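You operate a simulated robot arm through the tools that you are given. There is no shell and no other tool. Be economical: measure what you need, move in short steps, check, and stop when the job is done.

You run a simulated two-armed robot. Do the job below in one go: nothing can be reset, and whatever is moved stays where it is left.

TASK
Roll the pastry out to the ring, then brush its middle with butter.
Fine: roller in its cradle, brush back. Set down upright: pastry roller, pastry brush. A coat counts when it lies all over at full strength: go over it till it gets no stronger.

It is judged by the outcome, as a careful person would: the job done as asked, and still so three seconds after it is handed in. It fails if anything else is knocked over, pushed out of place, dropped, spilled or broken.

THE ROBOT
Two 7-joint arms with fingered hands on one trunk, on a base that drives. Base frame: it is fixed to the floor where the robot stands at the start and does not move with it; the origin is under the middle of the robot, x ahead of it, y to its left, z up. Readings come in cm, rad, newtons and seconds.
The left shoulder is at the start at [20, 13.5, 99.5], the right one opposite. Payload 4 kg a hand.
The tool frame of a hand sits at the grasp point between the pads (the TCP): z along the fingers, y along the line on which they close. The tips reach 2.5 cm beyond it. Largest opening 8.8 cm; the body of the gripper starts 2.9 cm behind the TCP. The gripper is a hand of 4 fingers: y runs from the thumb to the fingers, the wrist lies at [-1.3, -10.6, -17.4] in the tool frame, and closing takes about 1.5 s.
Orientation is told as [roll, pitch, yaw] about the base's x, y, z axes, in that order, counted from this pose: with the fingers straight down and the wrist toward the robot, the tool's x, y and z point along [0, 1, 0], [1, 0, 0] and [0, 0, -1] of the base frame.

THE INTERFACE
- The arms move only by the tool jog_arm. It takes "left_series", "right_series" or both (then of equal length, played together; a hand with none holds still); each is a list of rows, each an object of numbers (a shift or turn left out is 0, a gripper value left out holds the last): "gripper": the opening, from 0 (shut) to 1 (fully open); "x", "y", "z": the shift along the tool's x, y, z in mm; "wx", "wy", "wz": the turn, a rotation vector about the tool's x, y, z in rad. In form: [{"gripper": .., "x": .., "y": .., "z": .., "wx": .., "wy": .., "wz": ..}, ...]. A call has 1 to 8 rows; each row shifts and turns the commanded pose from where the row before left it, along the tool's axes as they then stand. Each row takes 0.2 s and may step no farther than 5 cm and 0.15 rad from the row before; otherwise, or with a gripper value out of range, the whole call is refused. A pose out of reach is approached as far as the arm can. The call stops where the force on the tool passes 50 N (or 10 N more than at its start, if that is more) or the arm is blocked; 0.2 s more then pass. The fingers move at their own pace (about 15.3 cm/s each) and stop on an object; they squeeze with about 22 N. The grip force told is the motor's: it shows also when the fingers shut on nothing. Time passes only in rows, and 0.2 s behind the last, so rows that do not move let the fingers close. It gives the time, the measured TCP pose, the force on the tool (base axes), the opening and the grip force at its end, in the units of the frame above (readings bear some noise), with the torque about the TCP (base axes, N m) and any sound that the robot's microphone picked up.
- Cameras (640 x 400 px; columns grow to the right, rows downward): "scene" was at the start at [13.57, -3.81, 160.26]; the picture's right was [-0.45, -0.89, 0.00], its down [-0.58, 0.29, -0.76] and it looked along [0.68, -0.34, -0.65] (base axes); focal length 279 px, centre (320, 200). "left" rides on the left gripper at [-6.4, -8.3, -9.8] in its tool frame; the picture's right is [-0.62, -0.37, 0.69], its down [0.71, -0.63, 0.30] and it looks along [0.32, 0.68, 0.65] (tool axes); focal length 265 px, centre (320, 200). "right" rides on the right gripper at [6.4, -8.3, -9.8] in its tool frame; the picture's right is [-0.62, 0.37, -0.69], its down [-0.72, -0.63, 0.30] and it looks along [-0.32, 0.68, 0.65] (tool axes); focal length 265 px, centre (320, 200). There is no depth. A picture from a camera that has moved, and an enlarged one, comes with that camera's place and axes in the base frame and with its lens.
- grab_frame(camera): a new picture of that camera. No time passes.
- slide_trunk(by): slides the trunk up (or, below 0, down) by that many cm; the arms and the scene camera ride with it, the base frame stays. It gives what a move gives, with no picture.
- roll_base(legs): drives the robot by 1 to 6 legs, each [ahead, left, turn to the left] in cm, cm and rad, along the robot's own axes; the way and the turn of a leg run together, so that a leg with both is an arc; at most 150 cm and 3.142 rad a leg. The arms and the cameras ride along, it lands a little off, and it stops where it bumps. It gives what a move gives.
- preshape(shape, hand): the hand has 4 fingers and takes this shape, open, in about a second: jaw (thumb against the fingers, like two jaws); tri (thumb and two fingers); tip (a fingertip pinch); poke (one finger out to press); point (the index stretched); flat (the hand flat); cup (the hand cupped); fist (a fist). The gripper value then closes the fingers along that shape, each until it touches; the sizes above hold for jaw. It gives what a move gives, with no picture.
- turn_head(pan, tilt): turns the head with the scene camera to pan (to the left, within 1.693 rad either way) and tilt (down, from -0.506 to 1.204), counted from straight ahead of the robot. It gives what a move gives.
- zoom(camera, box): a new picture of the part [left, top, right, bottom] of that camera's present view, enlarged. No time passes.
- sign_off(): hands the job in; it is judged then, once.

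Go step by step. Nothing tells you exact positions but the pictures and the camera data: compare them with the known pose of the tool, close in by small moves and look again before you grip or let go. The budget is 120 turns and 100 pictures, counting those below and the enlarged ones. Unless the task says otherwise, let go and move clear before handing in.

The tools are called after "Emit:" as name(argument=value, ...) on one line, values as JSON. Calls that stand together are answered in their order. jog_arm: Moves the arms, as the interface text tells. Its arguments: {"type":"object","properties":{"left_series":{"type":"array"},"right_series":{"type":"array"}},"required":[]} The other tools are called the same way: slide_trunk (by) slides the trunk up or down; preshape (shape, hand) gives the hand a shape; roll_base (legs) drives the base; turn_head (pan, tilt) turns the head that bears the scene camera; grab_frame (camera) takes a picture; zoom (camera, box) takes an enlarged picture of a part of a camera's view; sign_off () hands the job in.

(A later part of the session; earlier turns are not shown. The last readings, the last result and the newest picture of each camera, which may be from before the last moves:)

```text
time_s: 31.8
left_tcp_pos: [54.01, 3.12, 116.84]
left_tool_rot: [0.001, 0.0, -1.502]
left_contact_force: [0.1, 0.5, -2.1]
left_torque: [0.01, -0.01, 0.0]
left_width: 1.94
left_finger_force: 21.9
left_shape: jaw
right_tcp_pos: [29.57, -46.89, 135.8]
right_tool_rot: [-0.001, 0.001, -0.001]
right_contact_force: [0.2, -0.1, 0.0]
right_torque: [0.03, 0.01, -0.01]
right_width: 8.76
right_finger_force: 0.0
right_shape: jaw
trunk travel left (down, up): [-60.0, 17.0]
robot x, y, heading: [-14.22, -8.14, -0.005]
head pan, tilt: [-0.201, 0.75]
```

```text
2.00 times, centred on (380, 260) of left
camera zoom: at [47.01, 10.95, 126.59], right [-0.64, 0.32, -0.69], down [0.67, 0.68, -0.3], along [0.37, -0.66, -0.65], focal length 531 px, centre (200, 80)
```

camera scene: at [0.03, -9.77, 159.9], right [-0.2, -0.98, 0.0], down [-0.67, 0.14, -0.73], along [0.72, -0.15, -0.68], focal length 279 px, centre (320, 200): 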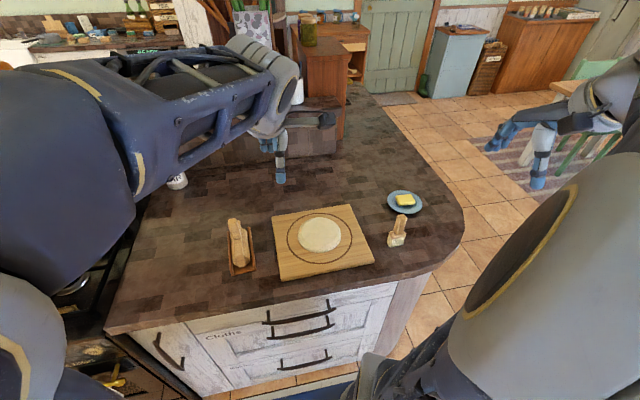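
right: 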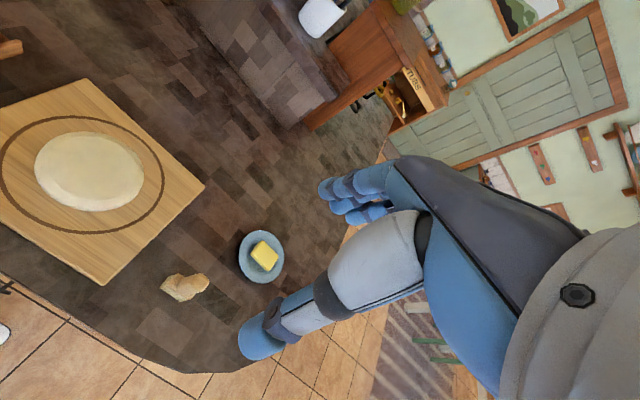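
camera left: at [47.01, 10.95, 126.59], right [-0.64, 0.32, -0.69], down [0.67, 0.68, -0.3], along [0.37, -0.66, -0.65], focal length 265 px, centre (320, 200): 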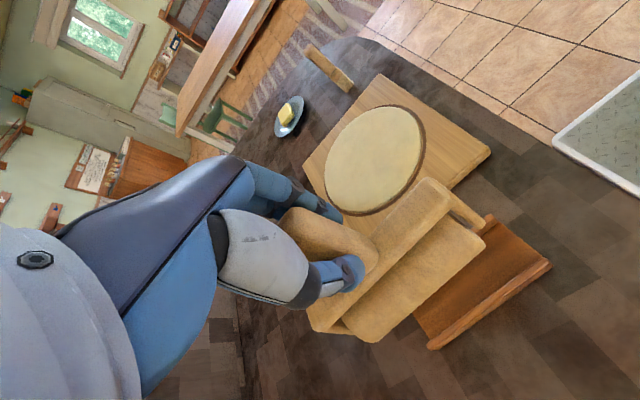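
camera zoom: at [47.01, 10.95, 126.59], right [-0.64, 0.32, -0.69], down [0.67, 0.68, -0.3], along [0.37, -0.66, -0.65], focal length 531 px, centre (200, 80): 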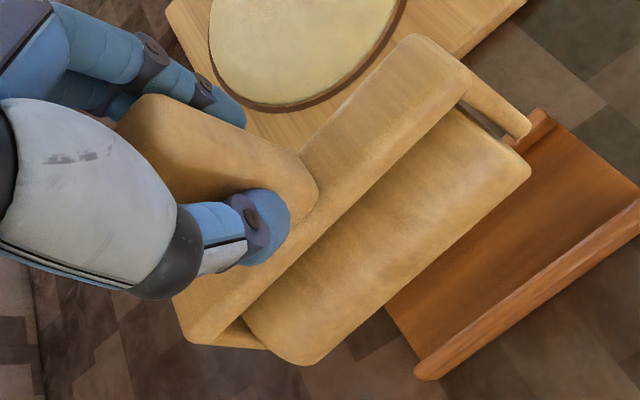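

The tilt is only a few degrees and the alignment matches the pick-up pose. Lowering into the cradle, finishing slowly.

Emit:
jog_arm(left_series=[{"y": 1, "z": 30}, {"z": 30}, {"z": 30}, {"z": 15}, {"z": 8}, {"z": 5}])

Emit:
zoom(camera="scene", box=[190, 190, 310, 280])

```text
time_s: 33.2
left_tcp_pos: [53.98, 3.07, 105.08]
left_tool_rot: [0.0, 0.0, -1.502]
left_contact_force: [0.1, 0.4, -3.0]
left_torque: [0.02, -0.02, -0.02]
left_width: 1.96
left_finger_force: 22.2
left_shape: jaw
right_tcp_pos: [29.43, -46.88, 135.75]
right_tool_rot: [0.0, 0.002, -0.001]
right_contact_force: [-0.5, 0.0, -0.4]
right_torque: [-0.03, -0.03, 0.01]
right_width: 8.77
right_finger_force: 0.1
right_shape: jaw
trunk travel left (down, up): [-60.0, 17.0]
robot x, y, heading: [-14.0, -8.0, -0.001]
head pan, tilt: [-0.201, 0.75]
```

```text
4.44 times, centred on (250, 235) of scene
camera zoom: at [0.03, -9.76, 159.9], right [-0.2, -0.98, 0.0], down [-0.67, 0.14, -0.73], along [0.72, -0.15, -0.68], focal length 1240 px, centre (631, 44)
```

zoom: 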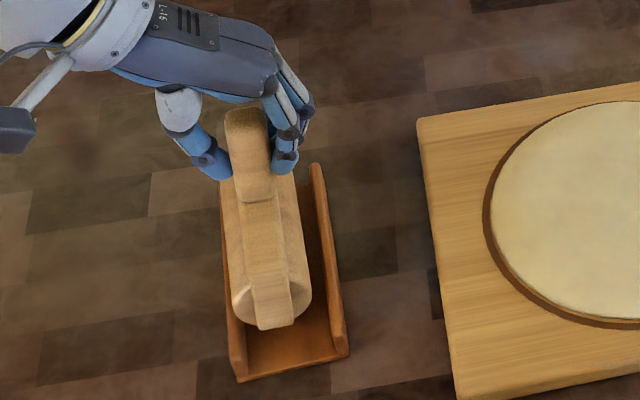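

The bottom leans slightly to +y, so I'll correct with a small tilt before the last centimetre.

Emit:
jog_arm(left_series=[{"wx": -0.05}, {"z": 4}, {}])

Emit:
zoom(camera="scene", box=[190, 190, 310, 280])

Emit:
zoom(camera="left", box=[260, 160, 580, 360])

```text
time_s: 34.0
left_tcp_pos: [54.03, 3.08, 104.94]
left_tool_rot: [0.0, -0.05, -1.504]
left_contact_force: [-0.4, 0.4, -2.6]
left_torque: [0.06, 0.01, -0.02]
left_width: 1.94
left_finger_force: 22.6
left_shape: jaw
right_tcp_pos: [29.55, -46.9, 135.74]
right_tool_rot: [0.002, 0.0, -0.002]
right_contact_force: [-0.2, -0.3, -0.4]
right_torque: [0.01, 0.0, 0.0]
right_width: 8.74
right_finger_force: 0.1
right_shape: jaw
trunk travel left (down, up): [-60.0, 17.0]
robot x, y, heading: [-14.29, -8.06, 0.0]
head pan, tilt: [-0.201, 0.75]
```

```text
4.44 times, centred on (250, 235) of scene
camera zoom: at [0.04, -9.76, 159.9], right [-0.2, -0.98, 0.0], down [-0.67, 0.14, -0.73], along [0.72, -0.15, -0.68], focal length 1240 px, centre (631, 44)
```

zoom: 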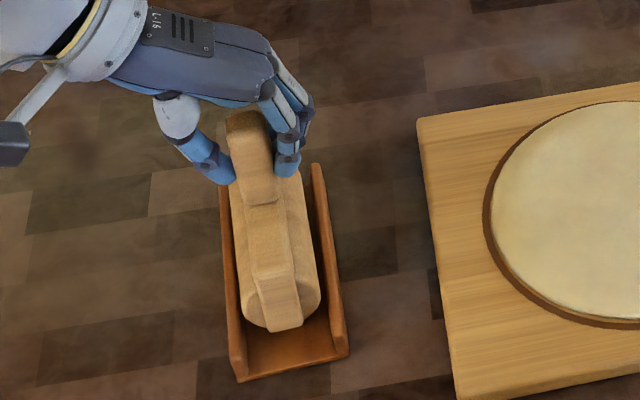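

```text
2.00 times, centred on (420, 260) of left
camera zoom: at [47.03, 11.24, 114.31], right [-0.64, 0.29, -0.71], down [0.67, 0.66, -0.34], along [0.37, -0.69, -0.62], focal length 531 px, centre (120, 80)
```

zoom: 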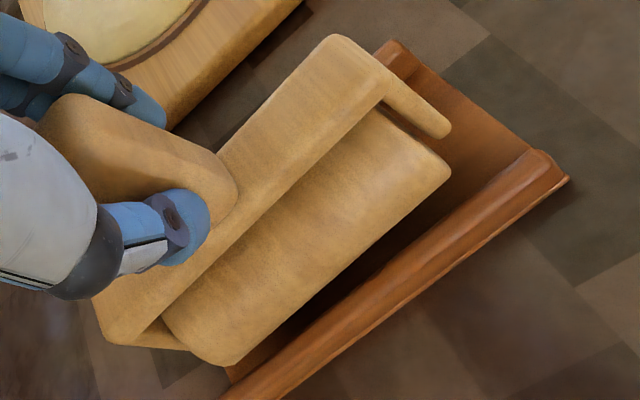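

Aligned now. Lowering in 3 mm steps to contact.

Emit:
jog_arm(left_series=[{"z": 4}, {"z": 3}, {"z": 2}])

Emit:
zoom(camera="scene", box=[190, 190, 310, 280])

```text
time_s: 34.8
left_tcp_pos: [54.03, 2.93, 103.95]
left_tool_rot: [0.0, -0.048, -1.501]
left_contact_force: [-0.9, -0.1, -2.8]
left_torque: [0.03, -0.01, 0.01]
left_width: 1.94
left_finger_force: 22.1
left_shape: jaw
right_tcp_pos: [29.53, -46.83, 135.71]
right_tool_rot: [-0.001, 0.002, -0.003]
right_contact_force: [-0.3, -0.4, 0.8]
right_torque: [0.0, -0.01, 0.03]
right_width: 8.78
right_finger_force: 0.1
right_shape: jaw
trunk travel left (down, up): [-60.0, 17.0]
robot x, y, heading: [-14.0, -8.3, -0.003]
head pan, tilt: [-0.201, 0.75]
```

```text
4.44 times, centred on (250, 235) of scene
camera zoom: at [0.04, -9.76, 159.9], right [-0.2, -0.98, 0.0], down [-0.67, 0.14, -0.73], along [0.72, -0.15, -0.68], focal length 1240 px, centre (631, 44)
```

zoom: 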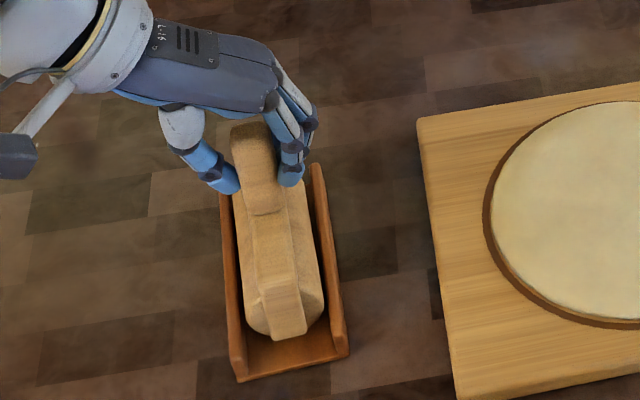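

Emit:
jog_arm(left_series=[{"z": 2}, {}])

Emit:
jog_arm(left_series=[{"z": 2}, {}])

```text
time_s: 35.4
left_tcp_pos: [54.07, 2.91, 103.74]
left_tool_rot: [0.0, -0.05, -1.504]
left_contact_force: [-1.3, -0.2, 1.0]
left_torque: [-0.01, 0.0, 0.0]
left_width: 1.93
left_finger_force: 22.1
left_shape: jaw
right_tcp_pos: [29.3, -46.9, 135.85]
right_tool_rot: [0.0, 0.001, -0.001]
right_contact_force: [0.3, 0.5, 0.1]
right_torque: [-0.02, 0.01, 0.0]
right_width: 8.77
right_finger_force: 0.0
right_shape: jaw
trunk travel left (down, up): [-60.0, 17.0]
robot x, y, heading: [-13.75, -7.98, -0.001]
head pan, tilt: [-0.201, 0.75]
```

```text
time_s: 36.0
left_tcp_pos: [53.96, 2.82, 103.68]
left_tool_rot: [0.002, -0.053, -1.503]
left_contact_force: [-1.4, -1.3, 10.1]
left_torque: [-0.09, 0.04, -0.04]
left_width: 1.98
left_finger_force: 22.5
left_shape: jaw
right_tcp_pos: [29.36, -46.96, 135.8]
right_tool_rot: [0.001, 0.0, -0.003]
right_contact_force: [-0.3, -0.2, -0.1]
right_torque: [-0.02, -0.01, 0.01]
right_width: 8.78
right_finger_force: 0.0
right_shape: jaw
trunk travel left (down, up): [-60.0, 17.0]
robot x, y, heading: [-13.9, -8.11, -0.004]
head pan, tilt: [-0.201, 0.75]
```

Seated on the cradle floor. Opening the hand in place.

Emit:
jog_arm(left_series=[{"z": -1.5}, {"gripper": 0.3}, {"gripper": 0.6}, {"gripper": 1}, {}, {}])

Emit:
zoom(camera="scene", box=[190, 190, 310, 280])

```text
time_s: 37.4
left_tcp_pos: [54.11, 2.88, 103.88]
left_tool_rot: [0.0, -0.053, -1.502]
left_contact_force: [0.1, -0.1, -0.7]
left_torque: [0.01, 0.01, 0.03]
left_width: 8.79
left_finger_force: 0.0
left_shape: jaw
right_tcp_pos: [29.41, -46.99, 135.87]
right_tool_rot: [0.0, 0.001, -0.003]
right_contact_force: [-0.1, -0.1, -0.4]
right_torque: [-0.02, -0.02, -0.01]
right_width: 8.74
right_finger_force: 0.0
right_shape: jaw
trunk travel left (down, up): [-60.0, 17.0]
robot x, y, heading: [-14.43, -7.79, -0.002]
head pan, tilt: [-0.201, 0.75]
```

```text
4.44 times, centred on (250, 235) of scene
camera zoom: at [0.03, -9.76, 159.9], right [-0.2, -0.98, 0.0], down [-0.67, 0.14, -0.73], along [0.72, -0.15, -0.68], focal length 1240 px, centre (631, 44)
```

zoom: 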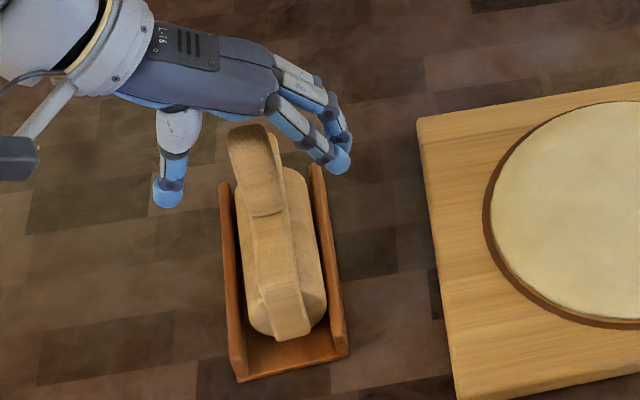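

The roller stands in its cradle. Retracting the left hand up and aside, and bringing the right hand above the brush (about (48.6, -43.2), top about 102.5).

Emit:
jog_arm(left_series=[{"z": -40}, {"z": -40, "wx": 0.05}, {"z": -50}, {"z": -50}, {"z": -40}, {"y": -50}, {"y": -50}], right_series=[{"x": 7, "y": 38}, {"x": 7, "y": 38}, {"x": 7, "y": 38}, {"x": 7, "y": 38}, {"x": 7, "y": 40}, {"z": 50}, {"z": 50}])

Emit:
grab_frame(camera="right")

Emit:
grab_frame(camera="scene")

```text
time_s: 39.0
left_tcp_pos: [53.39, 12.99, 125.81]
left_tool_rot: [0.0, -0.001, -1.503]
left_contact_force: [-0.9, -0.6, -0.8]
left_torque: [0.02, -0.02, -0.02]
left_width: 8.8
left_finger_force: 0.1
left_shape: jaw
right_tcp_pos: [48.61, -43.2, 126.0]
right_tool_rot: [0.0, 0.0, -0.004]
right_contact_force: [-0.2, 0.5, 0.5]
right_torque: [0.0, 0.02, -0.01]
right_width: 8.74
right_finger_force: 0.1
right_shape: jaw
trunk travel left (down, up): [-60.0, 17.0]
robot x, y, heading: [-14.02, -8.02, -0.002]
head pan, tilt: [-0.201, 0.75]
```

```text
58 pictures are left
camera right: at [40.18, -36.81, 135.83], right [0.37, -0.62, 0.69], down [-0.63, -0.71, -0.3], along [0.68, -0.33, -0.65], focal length 265 px, centre (320, 200)
```

right: 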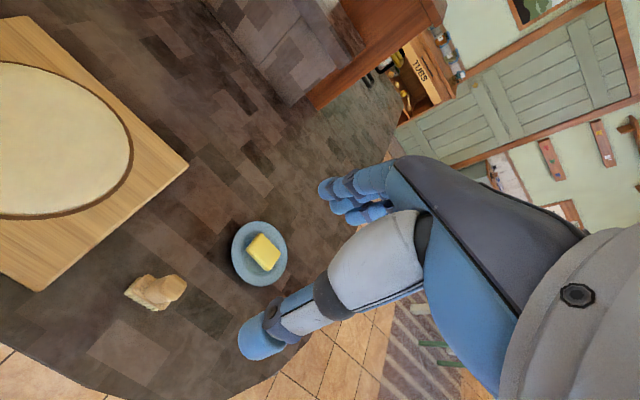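

```text
57 pictures are left
camera scene: at [0.02, -9.8, 159.91], right [-0.2, -0.98, 0.0], down [-0.67, 0.14, -0.73], along [0.72, -0.15, -0.68], focal length 279 px, centre (320, 200)
```

scene: 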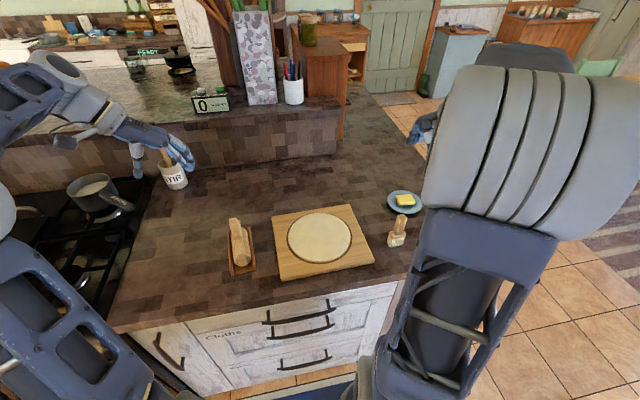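

Hand is centred over the brush within a few mm. Descending partway, then checking.

Emit:
jog_arm(right_series=[{"z": 50}, {"z": 50}, {"z": 40}, {"z": 30}, {"z": 30}])

Emit:
grab_frame(camera="right")

Emit:
zoom(camera="scene", box=[360, 180, 440, 260])

```text
time_s: 40.2
left_tcp_pos: [53.33, 12.97, 125.85]
left_tool_rot: [0.0, 0.001, -1.501]
left_contact_force: [0.7, -0.5, 0.0]
left_torque: [0.0, 0.02, 0.02]
left_width: 8.77
left_finger_force: 0.0
left_shape: jaw
right_tcp_pos: [48.71, -43.4, 105.64]
right_tool_rot: [0.0, 0.001, -0.001]
right_contact_force: [0.7, -0.1, 0.0]
right_torque: [0.02, 0.0, 0.0]
right_width: 8.78
right_finger_force: 0.2
right_shape: jaw
trunk travel left (down, up): [-60.0, 17.0]
robot x, y, heading: [-14.34, -8.01, -0.001]
head pan, tilt: [-0.201, 0.75]
```

```text
56 pictures are left
camera right: at [40.22, -37.03, 115.56], right [0.37, -0.62, 0.69], down [-0.63, -0.71, -0.3], along [0.68, -0.33, -0.65], focal length 265 px, centre (320, 200)
```

right: 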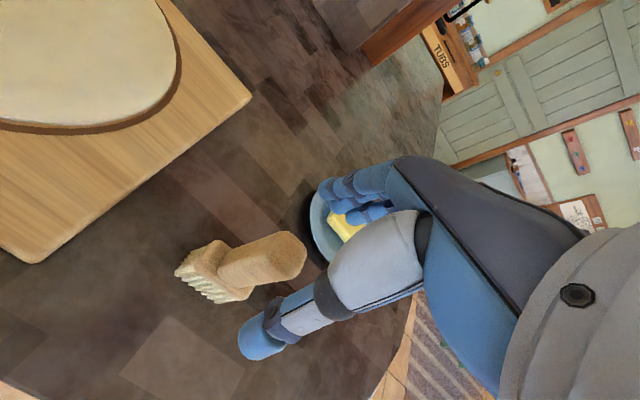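

```text
5.00 times, centred on (400, 220) of scene
camera zoom: at [0.02, -9.74, 159.91], right [-0.2, -0.98, 0.0], down [-0.67, 0.14, -0.73], along [0.72, -0.15, -0.68], focal length 1396 px, centre (-80, 100)
```

zoom: 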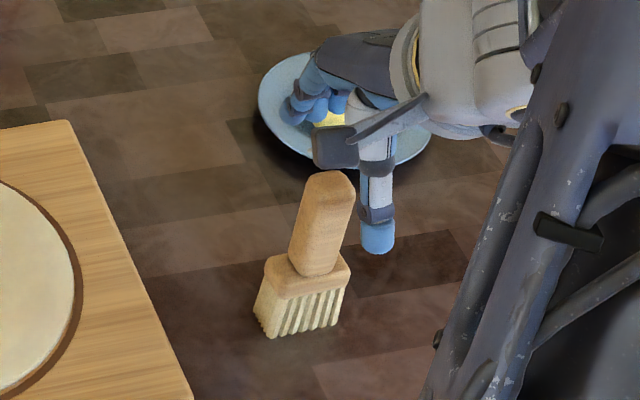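

The handle top is centred between the tips. Lowering 4.8 cm and closing.

Emit:
jog_arm(right_series=[{"z": 25}, {"z": 23}, {"gripper": 0}, {}, {}, {}, {}, {}])

Emit:
zoom(camera="scene", box=[360, 180, 440, 260])

Emit:
grab_frame(camera="right")

```text
time_s: 42.0
left_tcp_pos: [53.52, 12.99, 125.66]
left_tool_rot: [0.0, 0.0, -1.502]
left_contact_force: [1.0, -0.3, -0.1]
left_torque: [0.02, -0.02, 0.0]
left_width: 8.78
left_finger_force: 0.1
left_shape: jaw
right_tcp_pos: [48.78, -43.5, 101.01]
right_tool_rot: [-0.001, 0.001, -0.002]
right_contact_force: [-0.1, 0.9, -0.7]
right_torque: [0.0, 0.01, -0.01]
right_width: 1.57
right_finger_force: 21.5
right_shape: jaw
trunk travel left (down, up): [-60.0, 17.0]
robot x, y, heading: [-14.15, -8.24, -0.005]
head pan, tilt: [-0.201, 0.75]
```

```text
5.00 times, centred on (400, 220) of scene
camera zoom: at [0.04, -9.76, 159.9], right [-0.2, -0.98, 0.0], down [-0.67, 0.14, -0.73], along [0.72, -0.15, -0.68], focal length 1396 px, centre (-80, 100)
```

zoom: 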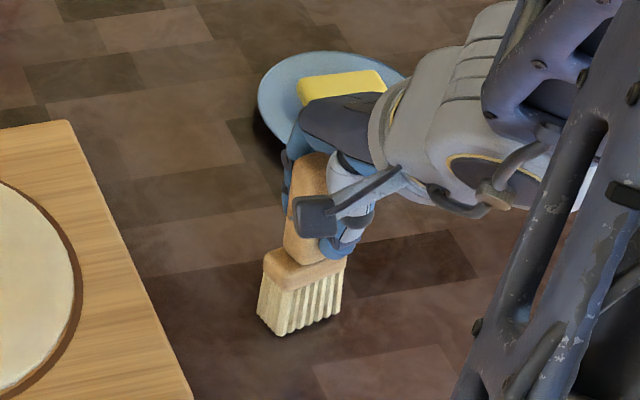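

```text
53 pictures are left
camera right: at [40.32, -37.08, 110.87], right [0.37, -0.62, 0.69], down [-0.63, -0.71, -0.3], along [0.68, -0.33, -0.65], focal length 265 px, centre (320, 200)
```

right: 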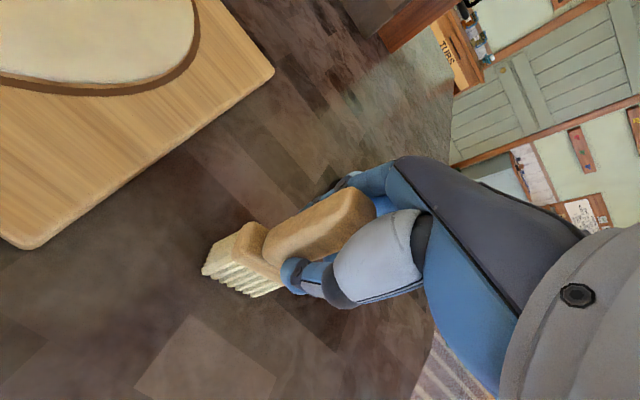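

Brush gripped at (48.8, -43.5, 101.0). Lifting and carrying it above the butter (about (62.6, -52.5)).

Emit:
jog_arm(right_series=[{"z": -20}, {"z": -40}, {"z": -40}, {"x": -22, "y": 34}, {"x": -22, "y": 34}, {"x": -23, "y": 35}, {"x": -23, "y": 35}])

Emit:
grab_frame(camera="right")

Emit:
zoom(camera="scene", box=[340, 150, 460, 240])

```text
time_s: 43.6
left_tcp_pos: [53.34, 13.02, 125.92]
left_tool_rot: [0.0, 0.002, -1.503]
left_contact_force: [0.0, 0.4, -0.4]
left_torque: [-0.01, 0.0, 0.0]
left_width: 8.76
left_finger_force: 0.1
left_shape: jaw
right_tcp_pos: [62.47, -52.44, 110.96]
right_tool_rot: [-0.001, 0.001, -0.004]
right_contact_force: [0.9, 0.0, -0.3]
right_torque: [-0.02, -0.04, 0.0]
right_width: 1.53
right_finger_force: 22.1
right_shape: jaw
trunk travel left (down, up): [-60.0, 17.0]
robot x, y, heading: [-14.15, -7.95, 0.0]
head pan, tilt: [-0.201, 0.75]
```

```text
52 pictures are left
camera right: at [53.96, -45.99, 120.89], right [0.37, -0.62, 0.69], down [-0.63, -0.71, -0.3], along [0.68, -0.33, -0.65], focal length 265 px, centre (320, 200)
```

right: 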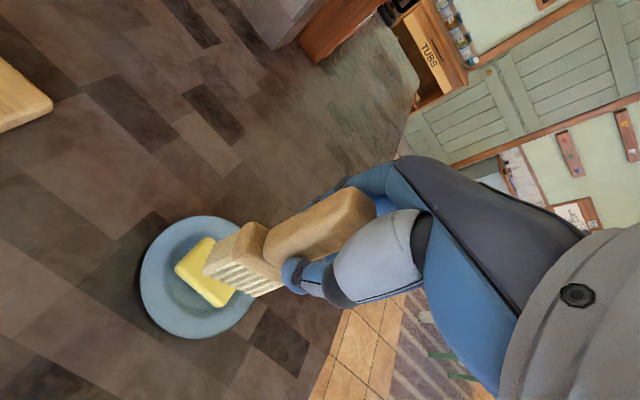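

```text
4.44 times, centred on (400, 195) of scene
camera zoom: at [0.0, -9.74, 159.91], right [-0.2, -0.98, 0.0], down [-0.67, 0.14, -0.73], along [0.72, -0.15, -0.68], focal length 1240 px, centre (-36, 222)
```

zoom: 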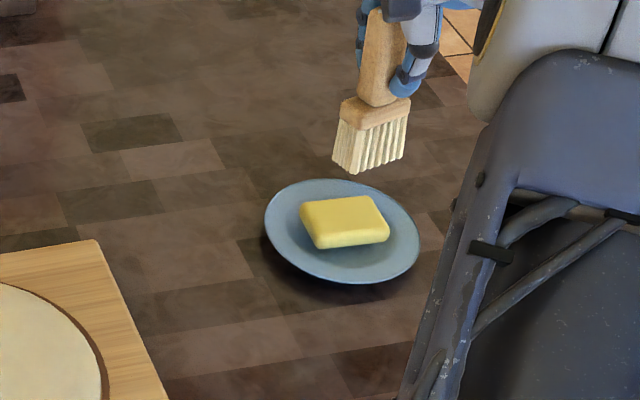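

The brush is nearly over the butter. Shifting 5 mm forward and descending to touch.

Emit:
jog_arm(right_series=[{"y": 5, "z": 20}, {"z": 15}, {"z": 10}, {"z": 5}, {}])

Emit:
zoom(camera="scene", box=[340, 150, 460, 240])

```text
time_s: 44.8
left_tcp_pos: [53.3, 13.0, 125.77]
left_tool_rot: [0.0, 0.0, -1.5]
left_contact_force: [0.1, 0.4, -0.6]
left_torque: [-0.03, 0.0, 0.01]
left_width: 8.8
left_finger_force: 0.0
left_shape: jaw
right_tcp_pos: [62.9, -52.46, 105.96]
right_tool_rot: [0.0, 0.003, -0.002]
right_contact_force: [0.0, -0.7, -1.7]
right_torque: [0.02, -0.01, -0.02]
right_width: 1.55
right_finger_force: 21.4
right_shape: jaw
trunk travel left (down, up): [-60.0, 17.0]
robot x, y, heading: [-13.81, -8.05, -0.006]
head pan, tilt: [-0.201, 0.75]
```

```text
4.44 times, centred on (400, 195) of scene
camera zoom: at [0.04, -9.76, 159.9], right [-0.2, -0.98, 0.0], down [-0.67, 0.14, -0.73], along [0.72, -0.15, -0.68], focal length 1240 px, centre (-36, 222)
```

zoom: 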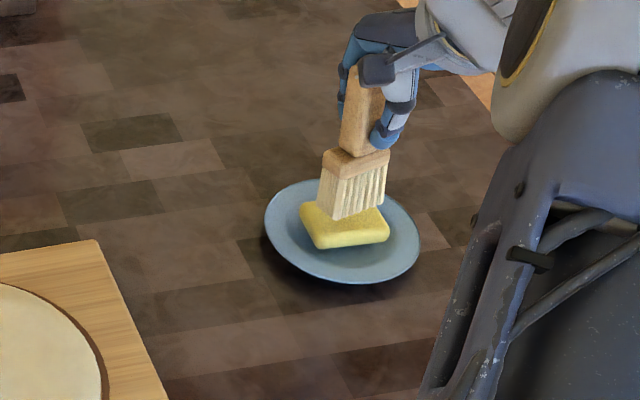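

Emit:
jog_arm(right_series=[{"z": 5}, {"z": 3}, {}])

```text
time_s: 45.6
left_tcp_pos: [53.33, 13.03, 125.79]
left_tool_rot: [-0.001, -0.001, -1.502]
left_contact_force: [-0.2, 0.0, -0.9]
left_torque: [-0.02, 0.02, 0.02]
left_width: 8.79
left_finger_force: 0.0
left_shape: jaw
right_tcp_pos: [62.92, -52.32, 105.08]
right_tool_rot: [0.0, 0.001, -0.001]
right_contact_force: [0.9, 0.1, -1.0]
right_torque: [-0.02, 0.01, -0.04]
right_width: 1.56
right_finger_force: 21.9
right_shape: jaw
trunk travel left (down, up): [-60.0, 17.0]
robot x, y, heading: [-14.09, -8.02, -0.001]
head pan, tilt: [-0.201, 0.75]
```

Emit:
jog_arm(right_series=[{"z": 4}, {"z": 3}, {}])

Emit:
zoom(camera="scene", box=[340, 150, 460, 240])

```text
time_s: 46.4
left_tcp_pos: [53.31, 13.09, 125.86]
left_tool_rot: [0.001, 0.0, -1.502]
left_contact_force: [0.6, 0.8, 0.0]
left_torque: [0.02, 0.0, 0.04]
left_width: 8.82
left_finger_force: 0.1
left_shape: jaw
right_tcp_pos: [63.05, -52.48, 104.48]
right_tool_rot: [0.0, 0.0, -0.002]
right_contact_force: [0.3, -0.7, -0.5]
right_torque: [-0.02, 0.02, 0.02]
right_width: 1.54
right_finger_force: 21.8
right_shape: jaw
trunk travel left (down, up): [-60.0, 17.0]
robot x, y, heading: [-14.39, -8.11, 0.004]
head pan, tilt: [-0.201, 0.75]
```

```text
4.44 times, centred on (400, 195) of scene
camera zoom: at [0.04, -9.76, 159.9], right [-0.2, -0.98, 0.0], down [-0.67, 0.14, -0.73], along [0.72, -0.15, -0.68], focal length 1240 px, centre (-36, 222)
```

zoom: 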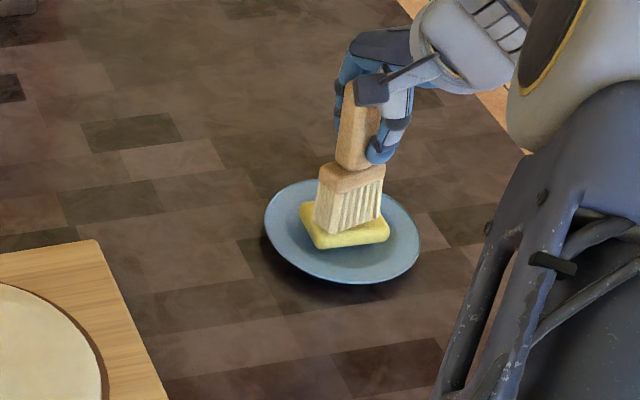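

Very near contact. Continuing in small steps.

Emit:
jog_arm(right_series=[{"z": 3}, {}])

Emit:
jog_arm(right_series=[{"z": 3}, {}])

Emit:
zoom(camera="scene", box=[360, 165, 440, 225])

```text
time_s: 47.0
left_tcp_pos: [53.4, 13.08, 125.62]
left_tool_rot: [0.0, -0.001, -1.502]
left_contact_force: [0.5, 0.0, -0.3]
left_torque: [-0.02, -0.03, 0.0]
left_width: 8.77
left_finger_force: 0.1
left_shape: jaw
right_tcp_pos: [63.03, -52.3, 104.17]
right_tool_rot: [0.001, 0.002, -0.001]
right_contact_force: [-0.6, 0.0, -0.9]
right_torque: [-0.03, 0.0, -0.02]
right_width: 1.54
right_finger_force: 21.6
right_shape: jaw
trunk travel left (down, up): [-60.0, 17.0]
robot x, y, heading: [-14.06, -8.45, 0.003]
head pan, tilt: [-0.201, 0.75]
```

```text
time_s: 47.6
left_tcp_pos: [53.4, 13.1, 125.77]
left_tool_rot: [0.0, 0.0, -1.501]
left_contact_force: [0.2, 0.3, 0.0]
left_torque: [-0.01, -0.02, 0.01]
left_width: 8.75
left_finger_force: 0.1
left_shape: jaw
right_tcp_pos: [62.89, -52.33, 103.87]
right_tool_rot: [0.001, 0.002, -0.001]
right_contact_force: [-0.4, 0.0, -0.7]
right_torque: [-0.01, 0.02, 0.03]
right_width: 1.54
right_finger_force: 21.9
right_shape: jaw
trunk travel left (down, up): [-60.0, 17.0]
robot x, y, heading: [-13.97, -8.28, 0.002]
head pan, tilt: [-0.201, 0.75]
```

```text
6.67 times, centred on (400, 195) of scene
camera zoom: at [0.04, -9.76, 159.9], right [-0.2, -0.98, 0.0], down [-0.67, 0.14, -0.73], along [0.72, -0.15, -0.68], focal length 1861 px, centre (-213, 233)
```

zoom: 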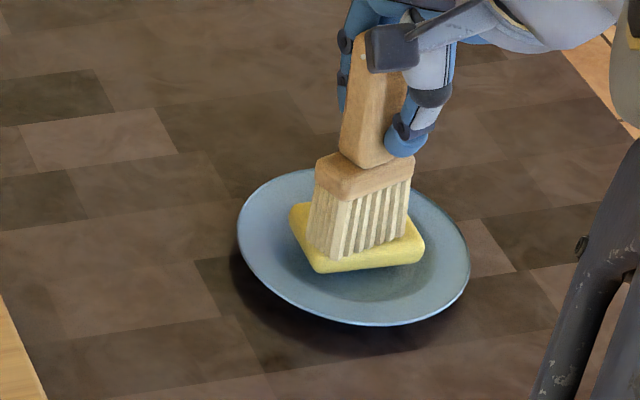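

Emit:
jog_arm(right_series=[{"z": 3}, {}])

Emit:
jog_arm(right_series=[{"z": 3}, {}])

```text
time_s: 48.2
left_tcp_pos: [53.29, 13.11, 125.75]
left_tool_rot: [0.0, 0.0, -1.501]
left_contact_force: [-0.3, -0.5, 0.2]
left_torque: [-0.01, 0.0, 0.02]
left_width: 8.77
left_finger_force: 0.1
left_shape: jaw
right_tcp_pos: [62.99, -52.59, 103.61]
right_tool_rot: [0.0, -0.002, -0.004]
right_contact_force: [-0.4, -0.7, 8.1]
right_torque: [-0.01, -0.01, 0.0]
right_width: 1.57
right_finger_force: 22.0
right_shape: jaw
trunk travel left (down, up): [-60.0, 17.0]
robot x, y, heading: [-14.43, -8.15, -0.004]
head pan, tilt: [-0.201, 0.75]
```

```text
time_s: 48.8
left_tcp_pos: [53.3, 13.05, 125.83]
left_tool_rot: [-0.001, -0.001, -1.502]
left_contact_force: [-0.6, 0.4, 0.5]
left_torque: [0.01, 0.0, -0.03]
left_width: 8.77
left_finger_force: 0.1
left_shape: jaw
right_tcp_pos: [63.03, -52.38, 103.39]
right_tool_rot: [-0.002, -0.005, -0.004]
right_contact_force: [-2.0, -1.2, 19.7]
right_torque: [0.02, -0.02, -0.04]
right_width: 1.59
right_finger_force: 21.8
right_shape: jaw
trunk travel left (down, up): [-60.0, 17.0]
robot x, y, heading: [-14.06, -8.57, -0.001]
head pan, tilt: [-0.201, 0.75]
```

The brush pressed onto the butter with about 20 N. Lifting to see whether the bristles took butter.

Emit:
jog_arm(right_series=[{"z": -10}, {"z": -30}, {"z": -40}])

Emit:
zoom(camera="scene", box=[340, 150, 460, 240])

Emit:
grab_frame(camera="right")

```text
time_s: 49.6
left_tcp_pos: [53.46, 13.05, 125.78]
left_tool_rot: [0.0, 0.0, -1.502]
left_contact_force: [0.1, 0.3, 0.7]
left_torque: [0.02, 0.01, 0.03]
left_width: 8.77
left_finger_force: 0.0
left_shape: jaw
right_tcp_pos: [63.09, -52.45, 111.19]
right_tool_rot: [0.002, 0.003, -0.002]
right_contact_force: [0.5, 0.5, -1.1]
right_torque: [-0.01, 0.02, 0.01]
right_width: 1.54
right_finger_force: 21.7
right_shape: jaw
trunk travel left (down, up): [-60.0, 17.0]
robot x, y, heading: [-14.08, -7.86, 0.001]
head pan, tilt: [-0.201, 0.75]
```

```text
4.44 times, centred on (400, 195) of scene
camera zoom: at [0.05, -9.78, 159.89], right [-0.2, -0.98, 0.0], down [-0.67, 0.14, -0.73], along [0.72, -0.15, -0.68], focal length 1240 px, centre (-36, 222)
```

zoom: 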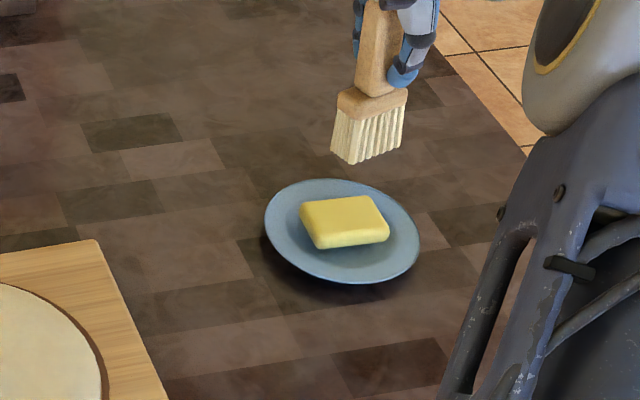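

```text
46 pictures are left
camera right: at [54.69, -46.06, 121.18], right [0.37, -0.62, 0.69], down [-0.63, -0.71, -0.3], along [0.68, -0.33, -0.66], focal length 265 px, centre (320, 200)
```

right: 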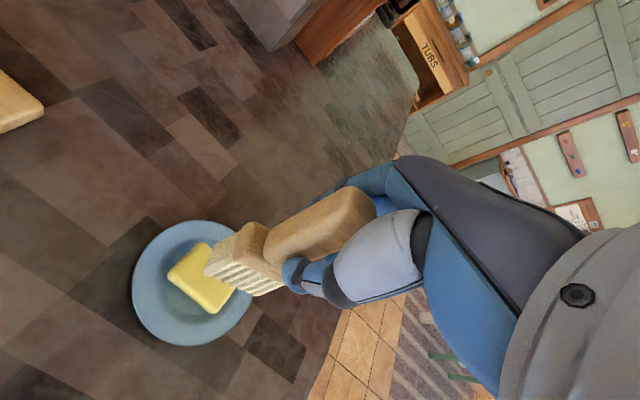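

No obvious change on the bristles; I'll carry the brush to the pastry middle and try a stroke to see if a coat appears.

Emit:
jog_arm(right_series=[{"x": 45, "y": -13.7}, {"x": 45, "y": -13.7}, {"x": 45, "y": -13.7}, {"x": 45, "y": -13.7}, {"x": 45, "y": -13.7}, {"x": 46, "y": -13.7}, {"x": 46, "y": -13.7}, {"z": 40}])

Emit:
jog_arm(right_series=[{"z": 15}, {"z": 5}, {"z": 3}, {}])

Emit:
zoom(camera="scene", box=[240, 180, 400, 290])

```text
time_s: 51.4
left_tcp_pos: [53.44, 13.09, 125.84]
left_tool_rot: [0.0, 0.001, -1.502]
left_contact_force: [-0.4, 0.0, -0.2]
left_torque: [0.0, -0.02, 0.01]
left_width: 8.82
left_finger_force: 0.0
left_shape: jaw
right_tcp_pos: [53.39, -20.77, 107.35]
right_tool_rot: [0.001, -0.001, -0.003]
right_contact_force: [-0.2, 0.1, -0.5]
right_torque: [0.01, 0.0, 0.0]
right_width: 1.54
right_finger_force: 22.5
right_shape: jaw
trunk travel left (down, up): [-60.0, 17.0]
robot x, y, heading: [-14.56, -8.27, 0.0]
head pan, tilt: [-0.201, 0.75]
```

```text
time_s: 52.4
left_tcp_pos: [53.35, 13.05, 125.81]
left_tool_rot: [0.001, 0.002, -1.502]
left_contact_force: [0.2, -0.2, 0.1]
left_torque: [0.0, 0.05, 0.02]
left_width: 8.76
left_finger_force: 0.1
left_shape: jaw
right_tcp_pos: [53.44, -20.73, 105.01]
right_tool_rot: [0.001, -0.001, -0.003]
right_contact_force: [-0.1, 0.2, -0.6]
right_torque: [-0.01, 0.01, 0.01]
right_width: 1.54
right_finger_force: 22.5
right_shape: jaw
trunk travel left (down, up): [-60.0, 17.0]
robot x, y, heading: [-13.99, -8.44, -0.001]
head pan, tilt: [-0.201, 0.75]
```

```text
3.64 times, centred on (320, 235) of scene
camera zoom: at [0.03, -9.76, 159.9], right [-0.2, -0.98, 0.0], down [-0.67, 0.14, -0.73], along [0.72, -0.15, -0.68], focal length 1015 px, centre (320, 73)
```

zoom: 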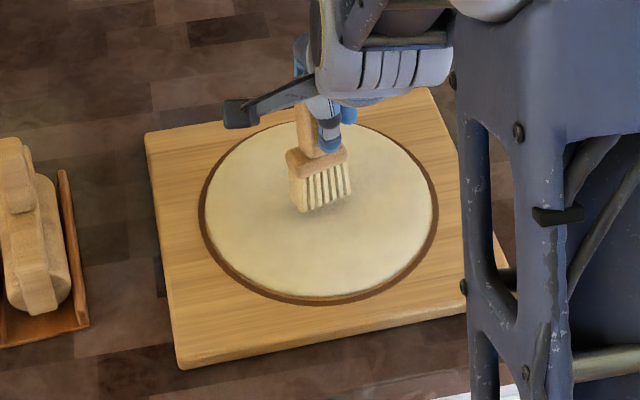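

Emit:
jog_arm(right_series=[{"z": 3}, {"z": 2}, {}])

Emit:
jog_arm(right_series=[{"z": 2}, {}])

```text
time_s: 53.2
left_tcp_pos: [53.43, 12.91, 125.7]
left_tool_rot: [-0.001, 0.0, -1.502]
left_contact_force: [-0.1, 0.4, -0.2]
left_torque: [0.02, -0.02, 0.03]
left_width: 8.78
left_finger_force: 0.0
left_shape: jaw
right_tcp_pos: [53.39, -20.72, 104.49]
right_tool_rot: [-0.001, 0.001, -0.001]
right_contact_force: [0.1, -1.4, -0.4]
right_torque: [-0.01, -0.01, 0.0]
right_width: 1.55
right_finger_force: 22.4
right_shape: jaw
trunk travel left (down, up): [-60.0, 17.0]
robot x, y, heading: [-14.06, -7.59, 0.0]
head pan, tilt: [-0.201, 0.75]
```

```text
time_s: 53.8
left_tcp_pos: [53.33, 13.06, 125.82]
left_tool_rot: [0.001, 0.0, -1.501]
left_contact_force: [0.4, -0.3, 0.6]
left_torque: [-0.03, 0.02, 0.02]
left_width: 8.8
left_finger_force: 0.0
left_shape: jaw
right_tcp_pos: [53.32, -20.8, 104.21]
right_tool_rot: [0.0, 0.002, -0.003]
right_contact_force: [-0.3, -0.2, -0.6]
right_torque: [0.0, 0.0, 0.02]
right_width: 1.55
right_finger_force: 22.3
right_shape: jaw
trunk travel left (down, up): [-60.0, 17.0]
robot x, y, heading: [-14.21, -7.75, -0.003]
head pan, tilt: [-0.201, 0.75]
```

Emit:
jog_arm(right_series=[{"z": 2}, {}])

Emit:
jog_arm(right_series=[{"z": 2}, {}])

Emit:
zoom(camera="scene", box=[280, 200, 360, 260])

```text
time_s: 54.4
left_tcp_pos: [53.5, 13.05, 125.72]
left_tool_rot: [-0.001, 0.0, -1.5]
left_contact_force: [0.0, -0.2, 0.0]
left_torque: [0.02, 0.0, 0.0]
left_width: 8.77
left_finger_force: 0.1
left_shape: jaw
right_tcp_pos: [53.32, -20.73, 104.18]
right_tool_rot: [0.002, 0.002, 0.002]
right_contact_force: [0.0, -0.9, 0.0]
right_torque: [0.01, 0.0, 0.0]
right_width: 1.52
right_finger_force: 21.7
right_shape: jaw
trunk travel left (down, up): [-60.0, 17.0]
robot x, y, heading: [-14.04, -7.89, -0.003]
head pan, tilt: [-0.201, 0.75]
```

```text
time_s: 55.0
left_tcp_pos: [53.39, 13.05, 125.71]
left_tool_rot: [0.0, 0.001, -1.501]
left_contact_force: [-0.3, -0.1, 0.2]
left_torque: [-0.02, -0.01, 0.01]
left_width: 8.81
left_finger_force: 0.0
left_shape: jaw
right_tcp_pos: [53.39, -20.75, 103.95]
right_tool_rot: [0.001, 0.001, -0.002]
right_contact_force: [-0.5, 0.6, -1.1]
right_torque: [0.02, -0.02, 0.01]
right_width: 1.56
right_finger_force: 22.1
right_shape: jaw
trunk travel left (down, up): [-60.0, 17.0]
robot x, y, heading: [-13.88, -7.95, -0.005]
head pan, tilt: [-0.201, 0.75]
```

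```text
6.67 times, centred on (320, 230) of scene
camera zoom: at [0.04, -9.76, 159.9], right [-0.2, -0.98, 0.0], down [-0.67, 0.14, -0.73], along [0.72, -0.15, -0.68], focal length 1861 px, centre (320, 0)
```

zoom: 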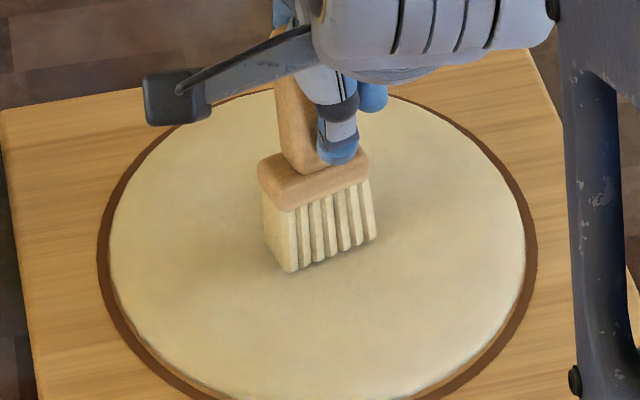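

Emit:
jog_arm(right_series=[{"z": 3}, {}])

Emit:
jog_arm(right_series=[{"z": 3}, {}])

```text
time_s: 55.6
left_tcp_pos: [53.35, 13.02, 125.8]
left_tool_rot: [-0.001, 0.0, -1.502]
left_contact_force: [0.0, -0.2, 0.3]
left_torque: [-0.02, -0.01, 0.03]
left_width: 8.78
left_finger_force: 0.0
left_shape: jaw
right_tcp_pos: [53.42, -20.77, 103.59]
right_tool_rot: [0.0, -0.001, -0.003]
right_contact_force: [0.0, -1.9, 9.0]
right_torque: [-0.05, -0.08, -0.03]
right_width: 1.54
right_finger_force: 22.6
right_shape: jaw
trunk travel left (down, up): [-60.0, 17.0]
robot x, y, heading: [-14.01, -8.13, -0.003]
head pan, tilt: [-0.201, 0.75]
```

```text
time_s: 56.2
left_tcp_pos: [53.29, 13.04, 125.78]
left_tool_rot: [0.0, 0.002, -1.503]
left_contact_force: [-0.2, 1.0, -0.6]
left_torque: [-0.02, 0.03, -0.03]
left_width: 8.81
left_finger_force: 0.1
left_shape: jaw
right_tcp_pos: [53.45, -20.81, 103.27]
right_tool_rot: [0.0, 0.003, -0.002]
right_contact_force: [0.2, -0.1, 10.7]
right_torque: [0.12, -0.04, 0.05]
right_width: 1.55
right_finger_force: 22.2
right_shape: jaw
trunk travel left (down, up): [-60.0, 17.0]
robot x, y, heading: [-13.59, -8.31, 0.0]
head pan, tilt: [-0.201, 0.75]
```

Contact at about 103.6. Easing the pressure a bit and stroking along x.

Emit:
jog_arm(right_series=[{"z": -1}, {"y": -20}, {"y": 20}, {"y": 20}, {"y": -20}, {}])

Emit:
zoom(camera="scene", box=[280, 200, 360, 260])

```text
time_s: 57.6
left_tcp_pos: [53.31, 12.93, 125.76]
left_tool_rot: [0.0, 0.001, -1.501]
left_contact_force: [0.2, -0.4, -0.2]
left_torque: [0.0, -0.03, 0.03]
left_width: 8.77
left_finger_force: 0.0
left_shape: jaw
right_tcp_pos: [53.53, -20.63, 103.44]
right_tool_rot: [-0.001, -0.001, -0.004]
right_contact_force: [1.5, -2.1, 7.3]
right_torque: [0.06, -0.23, -0.06]
right_width: 1.54
right_finger_force: 22.5
right_shape: jaw
trunk travel left (down, up): [-60.0, 17.0]
robot x, y, heading: [-14.48, -7.92, -0.005]
head pan, tilt: [-0.201, 0.75]
```

```text
6.67 times, centred on (320, 230) of scene
camera zoom: at [0.03, -9.76, 159.9], right [-0.2, -0.98, 0.0], down [-0.67, 0.14, -0.73], along [0.72, -0.15, -0.68], focal length 1861 px, centre (320, 0)
```

zoom: 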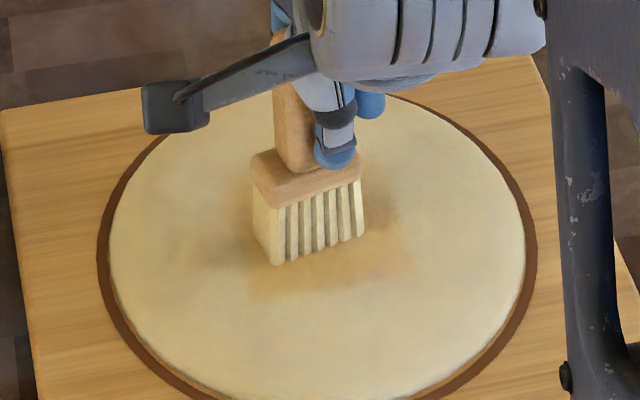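

A faint butter coat is appearing. Continuing with strokes over this area and to the sides, then lifting to look at its shape.

Emit:
jog_arm(right_series=[{"y": 25}, {"y": -25}, {"y": -25}, {"y": 25}, {"z": -20}, {"z": -40}, {"x": -50, "z": -20}, {"x": -50}])

Emit:
zoom(camera="scene", box=[270, 195, 370, 270])

```text
refused: row 7 steps farther than a row can; nothing moved
```

```text
5.33 times, centred on (320, 232) of scene
camera zoom: at [0.03, -9.76, 159.9], right [-0.2, -0.98, 0.0], down [-0.67, 0.14, -0.73], along [0.72, -0.15, -0.68], focal length 1489 px, centre (320, 27)
```

zoom: 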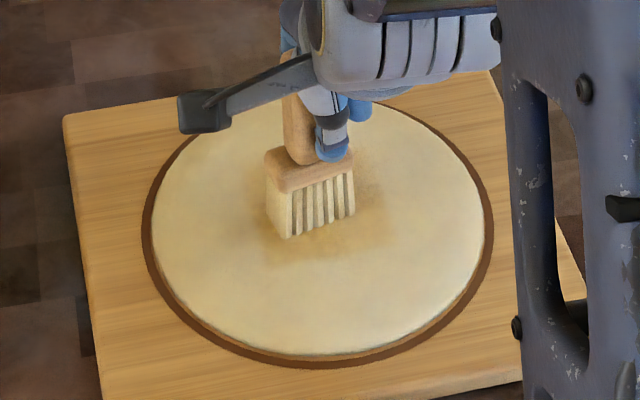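

Emit:
jog_arm(right_series=[{"y": 25}, {"y": -25}, {"y": -25}, {"y": 25}, {"z": -20}, {"z": -40}, {"x": -48}, {"x": -48}])

Emit:
zoom(camera="scene", box=[270, 195, 370, 270])

```text
time_s: 59.4
left_tcp_pos: [53.41, 13.08, 125.74]
left_tool_rot: [0.001, -0.001, -1.501]
left_contact_force: [0.0, 0.7, 0.0]
left_torque: [0.0, 0.03, 0.0]
left_width: 8.8
left_finger_force: 0.0
left_shape: jaw
right_tcp_pos: [53.36, -30.33, 109.64]
right_tool_rot: [-0.004, 0.001, 0.003]
right_contact_force: [0.4, 0.1, -2.0]
right_torque: [0.03, -0.02, -0.02]
right_width: 1.51
right_finger_force: 22.2
right_shape: jaw
trunk travel left (down, up): [-60.0, 17.0]
robot x, y, heading: [-13.96, -8.12, 0.003]
head pan, tilt: [-0.201, 0.75]
```

```text
5.33 times, centred on (320, 232) of scene
camera zoom: at [0.04, -9.69, 159.9], right [-0.2, -0.98, 0.0], down [-0.67, 0.14, -0.73], along [0.72, -0.15, -0.68], focal length 1489 px, centre (320, 27)
```

zoom: 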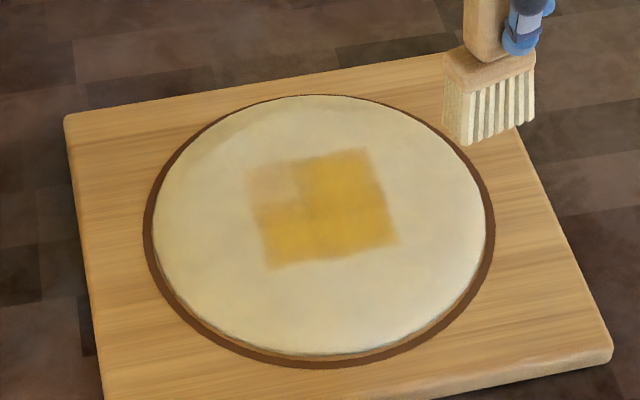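

The coat is forming as a square about x 50.6–57.9, y -24.4 to -17.1, weakest at its upper-left cell. I'll stroke the left half first, then the right.

Emit:
jog_arm(right_series=[{"x": 46, "y": 8}, {"x": 46}, {"x": 22}, {"z": 40}, {"z": 20}, {"y": 28}, {"y": -28}, {"y": -28}])

Emit:
jog_arm(right_series=[{"y": 28}, {"y": 28}, {"y": -28}, {"y": -28}, {"y": 28}, {"y": 28}, {"y": -28}, {}])

Emit:
zoom(camera="scene", box=[270, 195, 370, 270])

```text
time_s: 61.2
left_tcp_pos: [53.46, 13.17, 125.66]
left_tool_rot: [0.001, 0.001, -1.501]
left_contact_force: [0.4, 0.0, 0.1]
left_torque: [-0.02, 0.02, 0.01]
left_width: 8.79
left_finger_force: 0.0
left_shape: jaw
right_tcp_pos: [51.32, -19.01, 103.35]
right_tool_rot: [0.001, 0.001, -0.002]
right_contact_force: [-0.1, -0.2, 2.8]
right_torque: [0.01, -0.05, 0.0]
right_width: 1.51
right_finger_force: 22.4
right_shape: jaw
trunk travel left (down, up): [-60.0, 17.0]
robot x, y, heading: [-14.08, -7.89, -0.002]
head pan, tilt: [-0.201, 0.75]
```

```text
time_s: 63.0
left_tcp_pos: [53.39, 13.05, 125.74]
left_tool_rot: [-0.001, 0.001, -1.501]
left_contact_force: [0.2, -0.3, 0.4]
left_torque: [-0.01, 0.03, 0.0]
left_width: 8.79
left_finger_force: 0.0
left_shape: jaw
right_tcp_pos: [53.96, -18.8, 103.35]
right_tool_rot: [-0.001, 0.002, -0.003]
right_contact_force: [0.6, 0.3, 1.2]
right_torque: [0.0, -0.06, 0.01]
right_width: 1.51
right_finger_force: 21.9
right_shape: jaw
trunk travel left (down, up): [-60.0, 17.0]
robot x, y, heading: [-14.03, -8.29, -0.005]
head pan, tilt: [-0.201, 0.75]
```

```text
5.33 times, centred on (320, 232) of scene
camera zoom: at [0.04, -9.76, 159.9], right [-0.2, -0.98, 0.0], down [-0.67, 0.14, -0.73], along [0.72, -0.15, -0.68], focal length 1489 px, centre (320, 27)
```

zoom: 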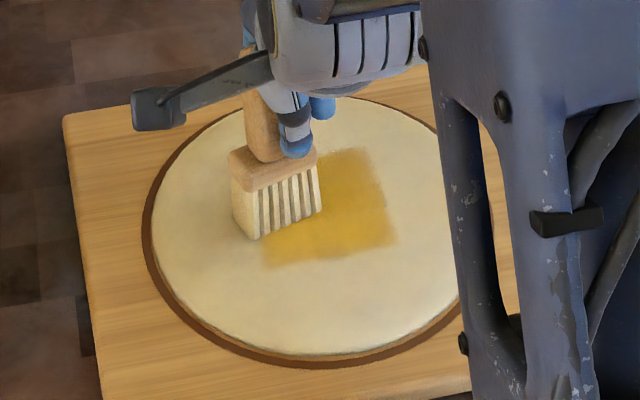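

The coat stays in its square. Now the right half, then lift and compare.

Emit:
jog_arm(right_series=[{"x": -36, "z": 1}, {"y": 28}, {"y": -28}, {"y": -28}, {"y": 28}, {"y": 28}, {"y": -28}, {"y": -28}])

Emit:
jog_arm(right_series=[{"y": 28}, {"y": 28}, {"y": -28}, {"z": -20}, {"z": -40}, {"x": -40}, {"x": -40}])

Emit:
zoom(camera="scene", box=[270, 195, 370, 270])

```text
time_s: 64.8
left_tcp_pos: [53.37, 13.06, 125.66]
left_tool_rot: [-0.003, 0.001, -1.501]
left_contact_force: [0.5, 0.3, 0.1]
left_torque: [-0.03, 0.06, -0.01]
left_width: 8.79
left_finger_force: 0.1
left_shape: jaw
right_tcp_pos: [51.32, -22.39, 103.06]
right_tool_rot: [0.0, 0.001, -0.002]
right_contact_force: [2.0, 0.5, 6.7]
right_torque: [0.09, -0.18, -0.04]
right_width: 1.51
right_finger_force: 21.9
right_shape: jaw
trunk travel left (down, up): [-60.0, 17.0]
robot x, y, heading: [-14.25, -8.1, 0.001]
head pan, tilt: [-0.201, 0.75]
```

```text
time_s: 66.4
left_tcp_pos: [53.53, 13.16, 125.74]
left_tool_rot: [0.0, 0.001, -1.501]
left_contact_force: [0.1, 0.8, -0.3]
left_torque: [0.0, 0.01, -0.01]
left_width: 8.76
left_finger_force: 0.1
left_shape: jaw
right_tcp_pos: [54.22, -30.43, 109.27]
right_tool_rot: [0.0, -0.001, 0.0]
right_contact_force: [-0.1, 0.4, -0.5]
right_torque: [0.0, 0.0, 0.01]
right_width: 1.49
right_finger_force: 22.2
right_shape: jaw
trunk travel left (down, up): [-60.0, 17.0]
robot x, y, heading: [-13.96, -7.62, 0.001]
head pan, tilt: [-0.201, 0.75]
```

```text
5.33 times, centred on (320, 232) of scene
camera zoom: at [0.04, -9.71, 159.9], right [-0.2, -0.98, 0.0], down [-0.67, 0.14, -0.73], along [0.72, -0.15, -0.68], focal length 1489 px, centre (320, 27)
```

zoom: 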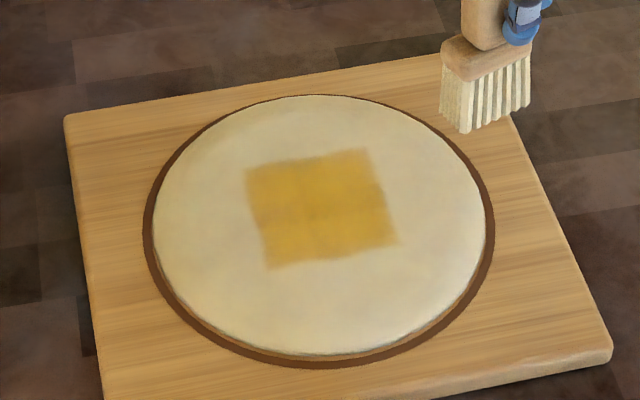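

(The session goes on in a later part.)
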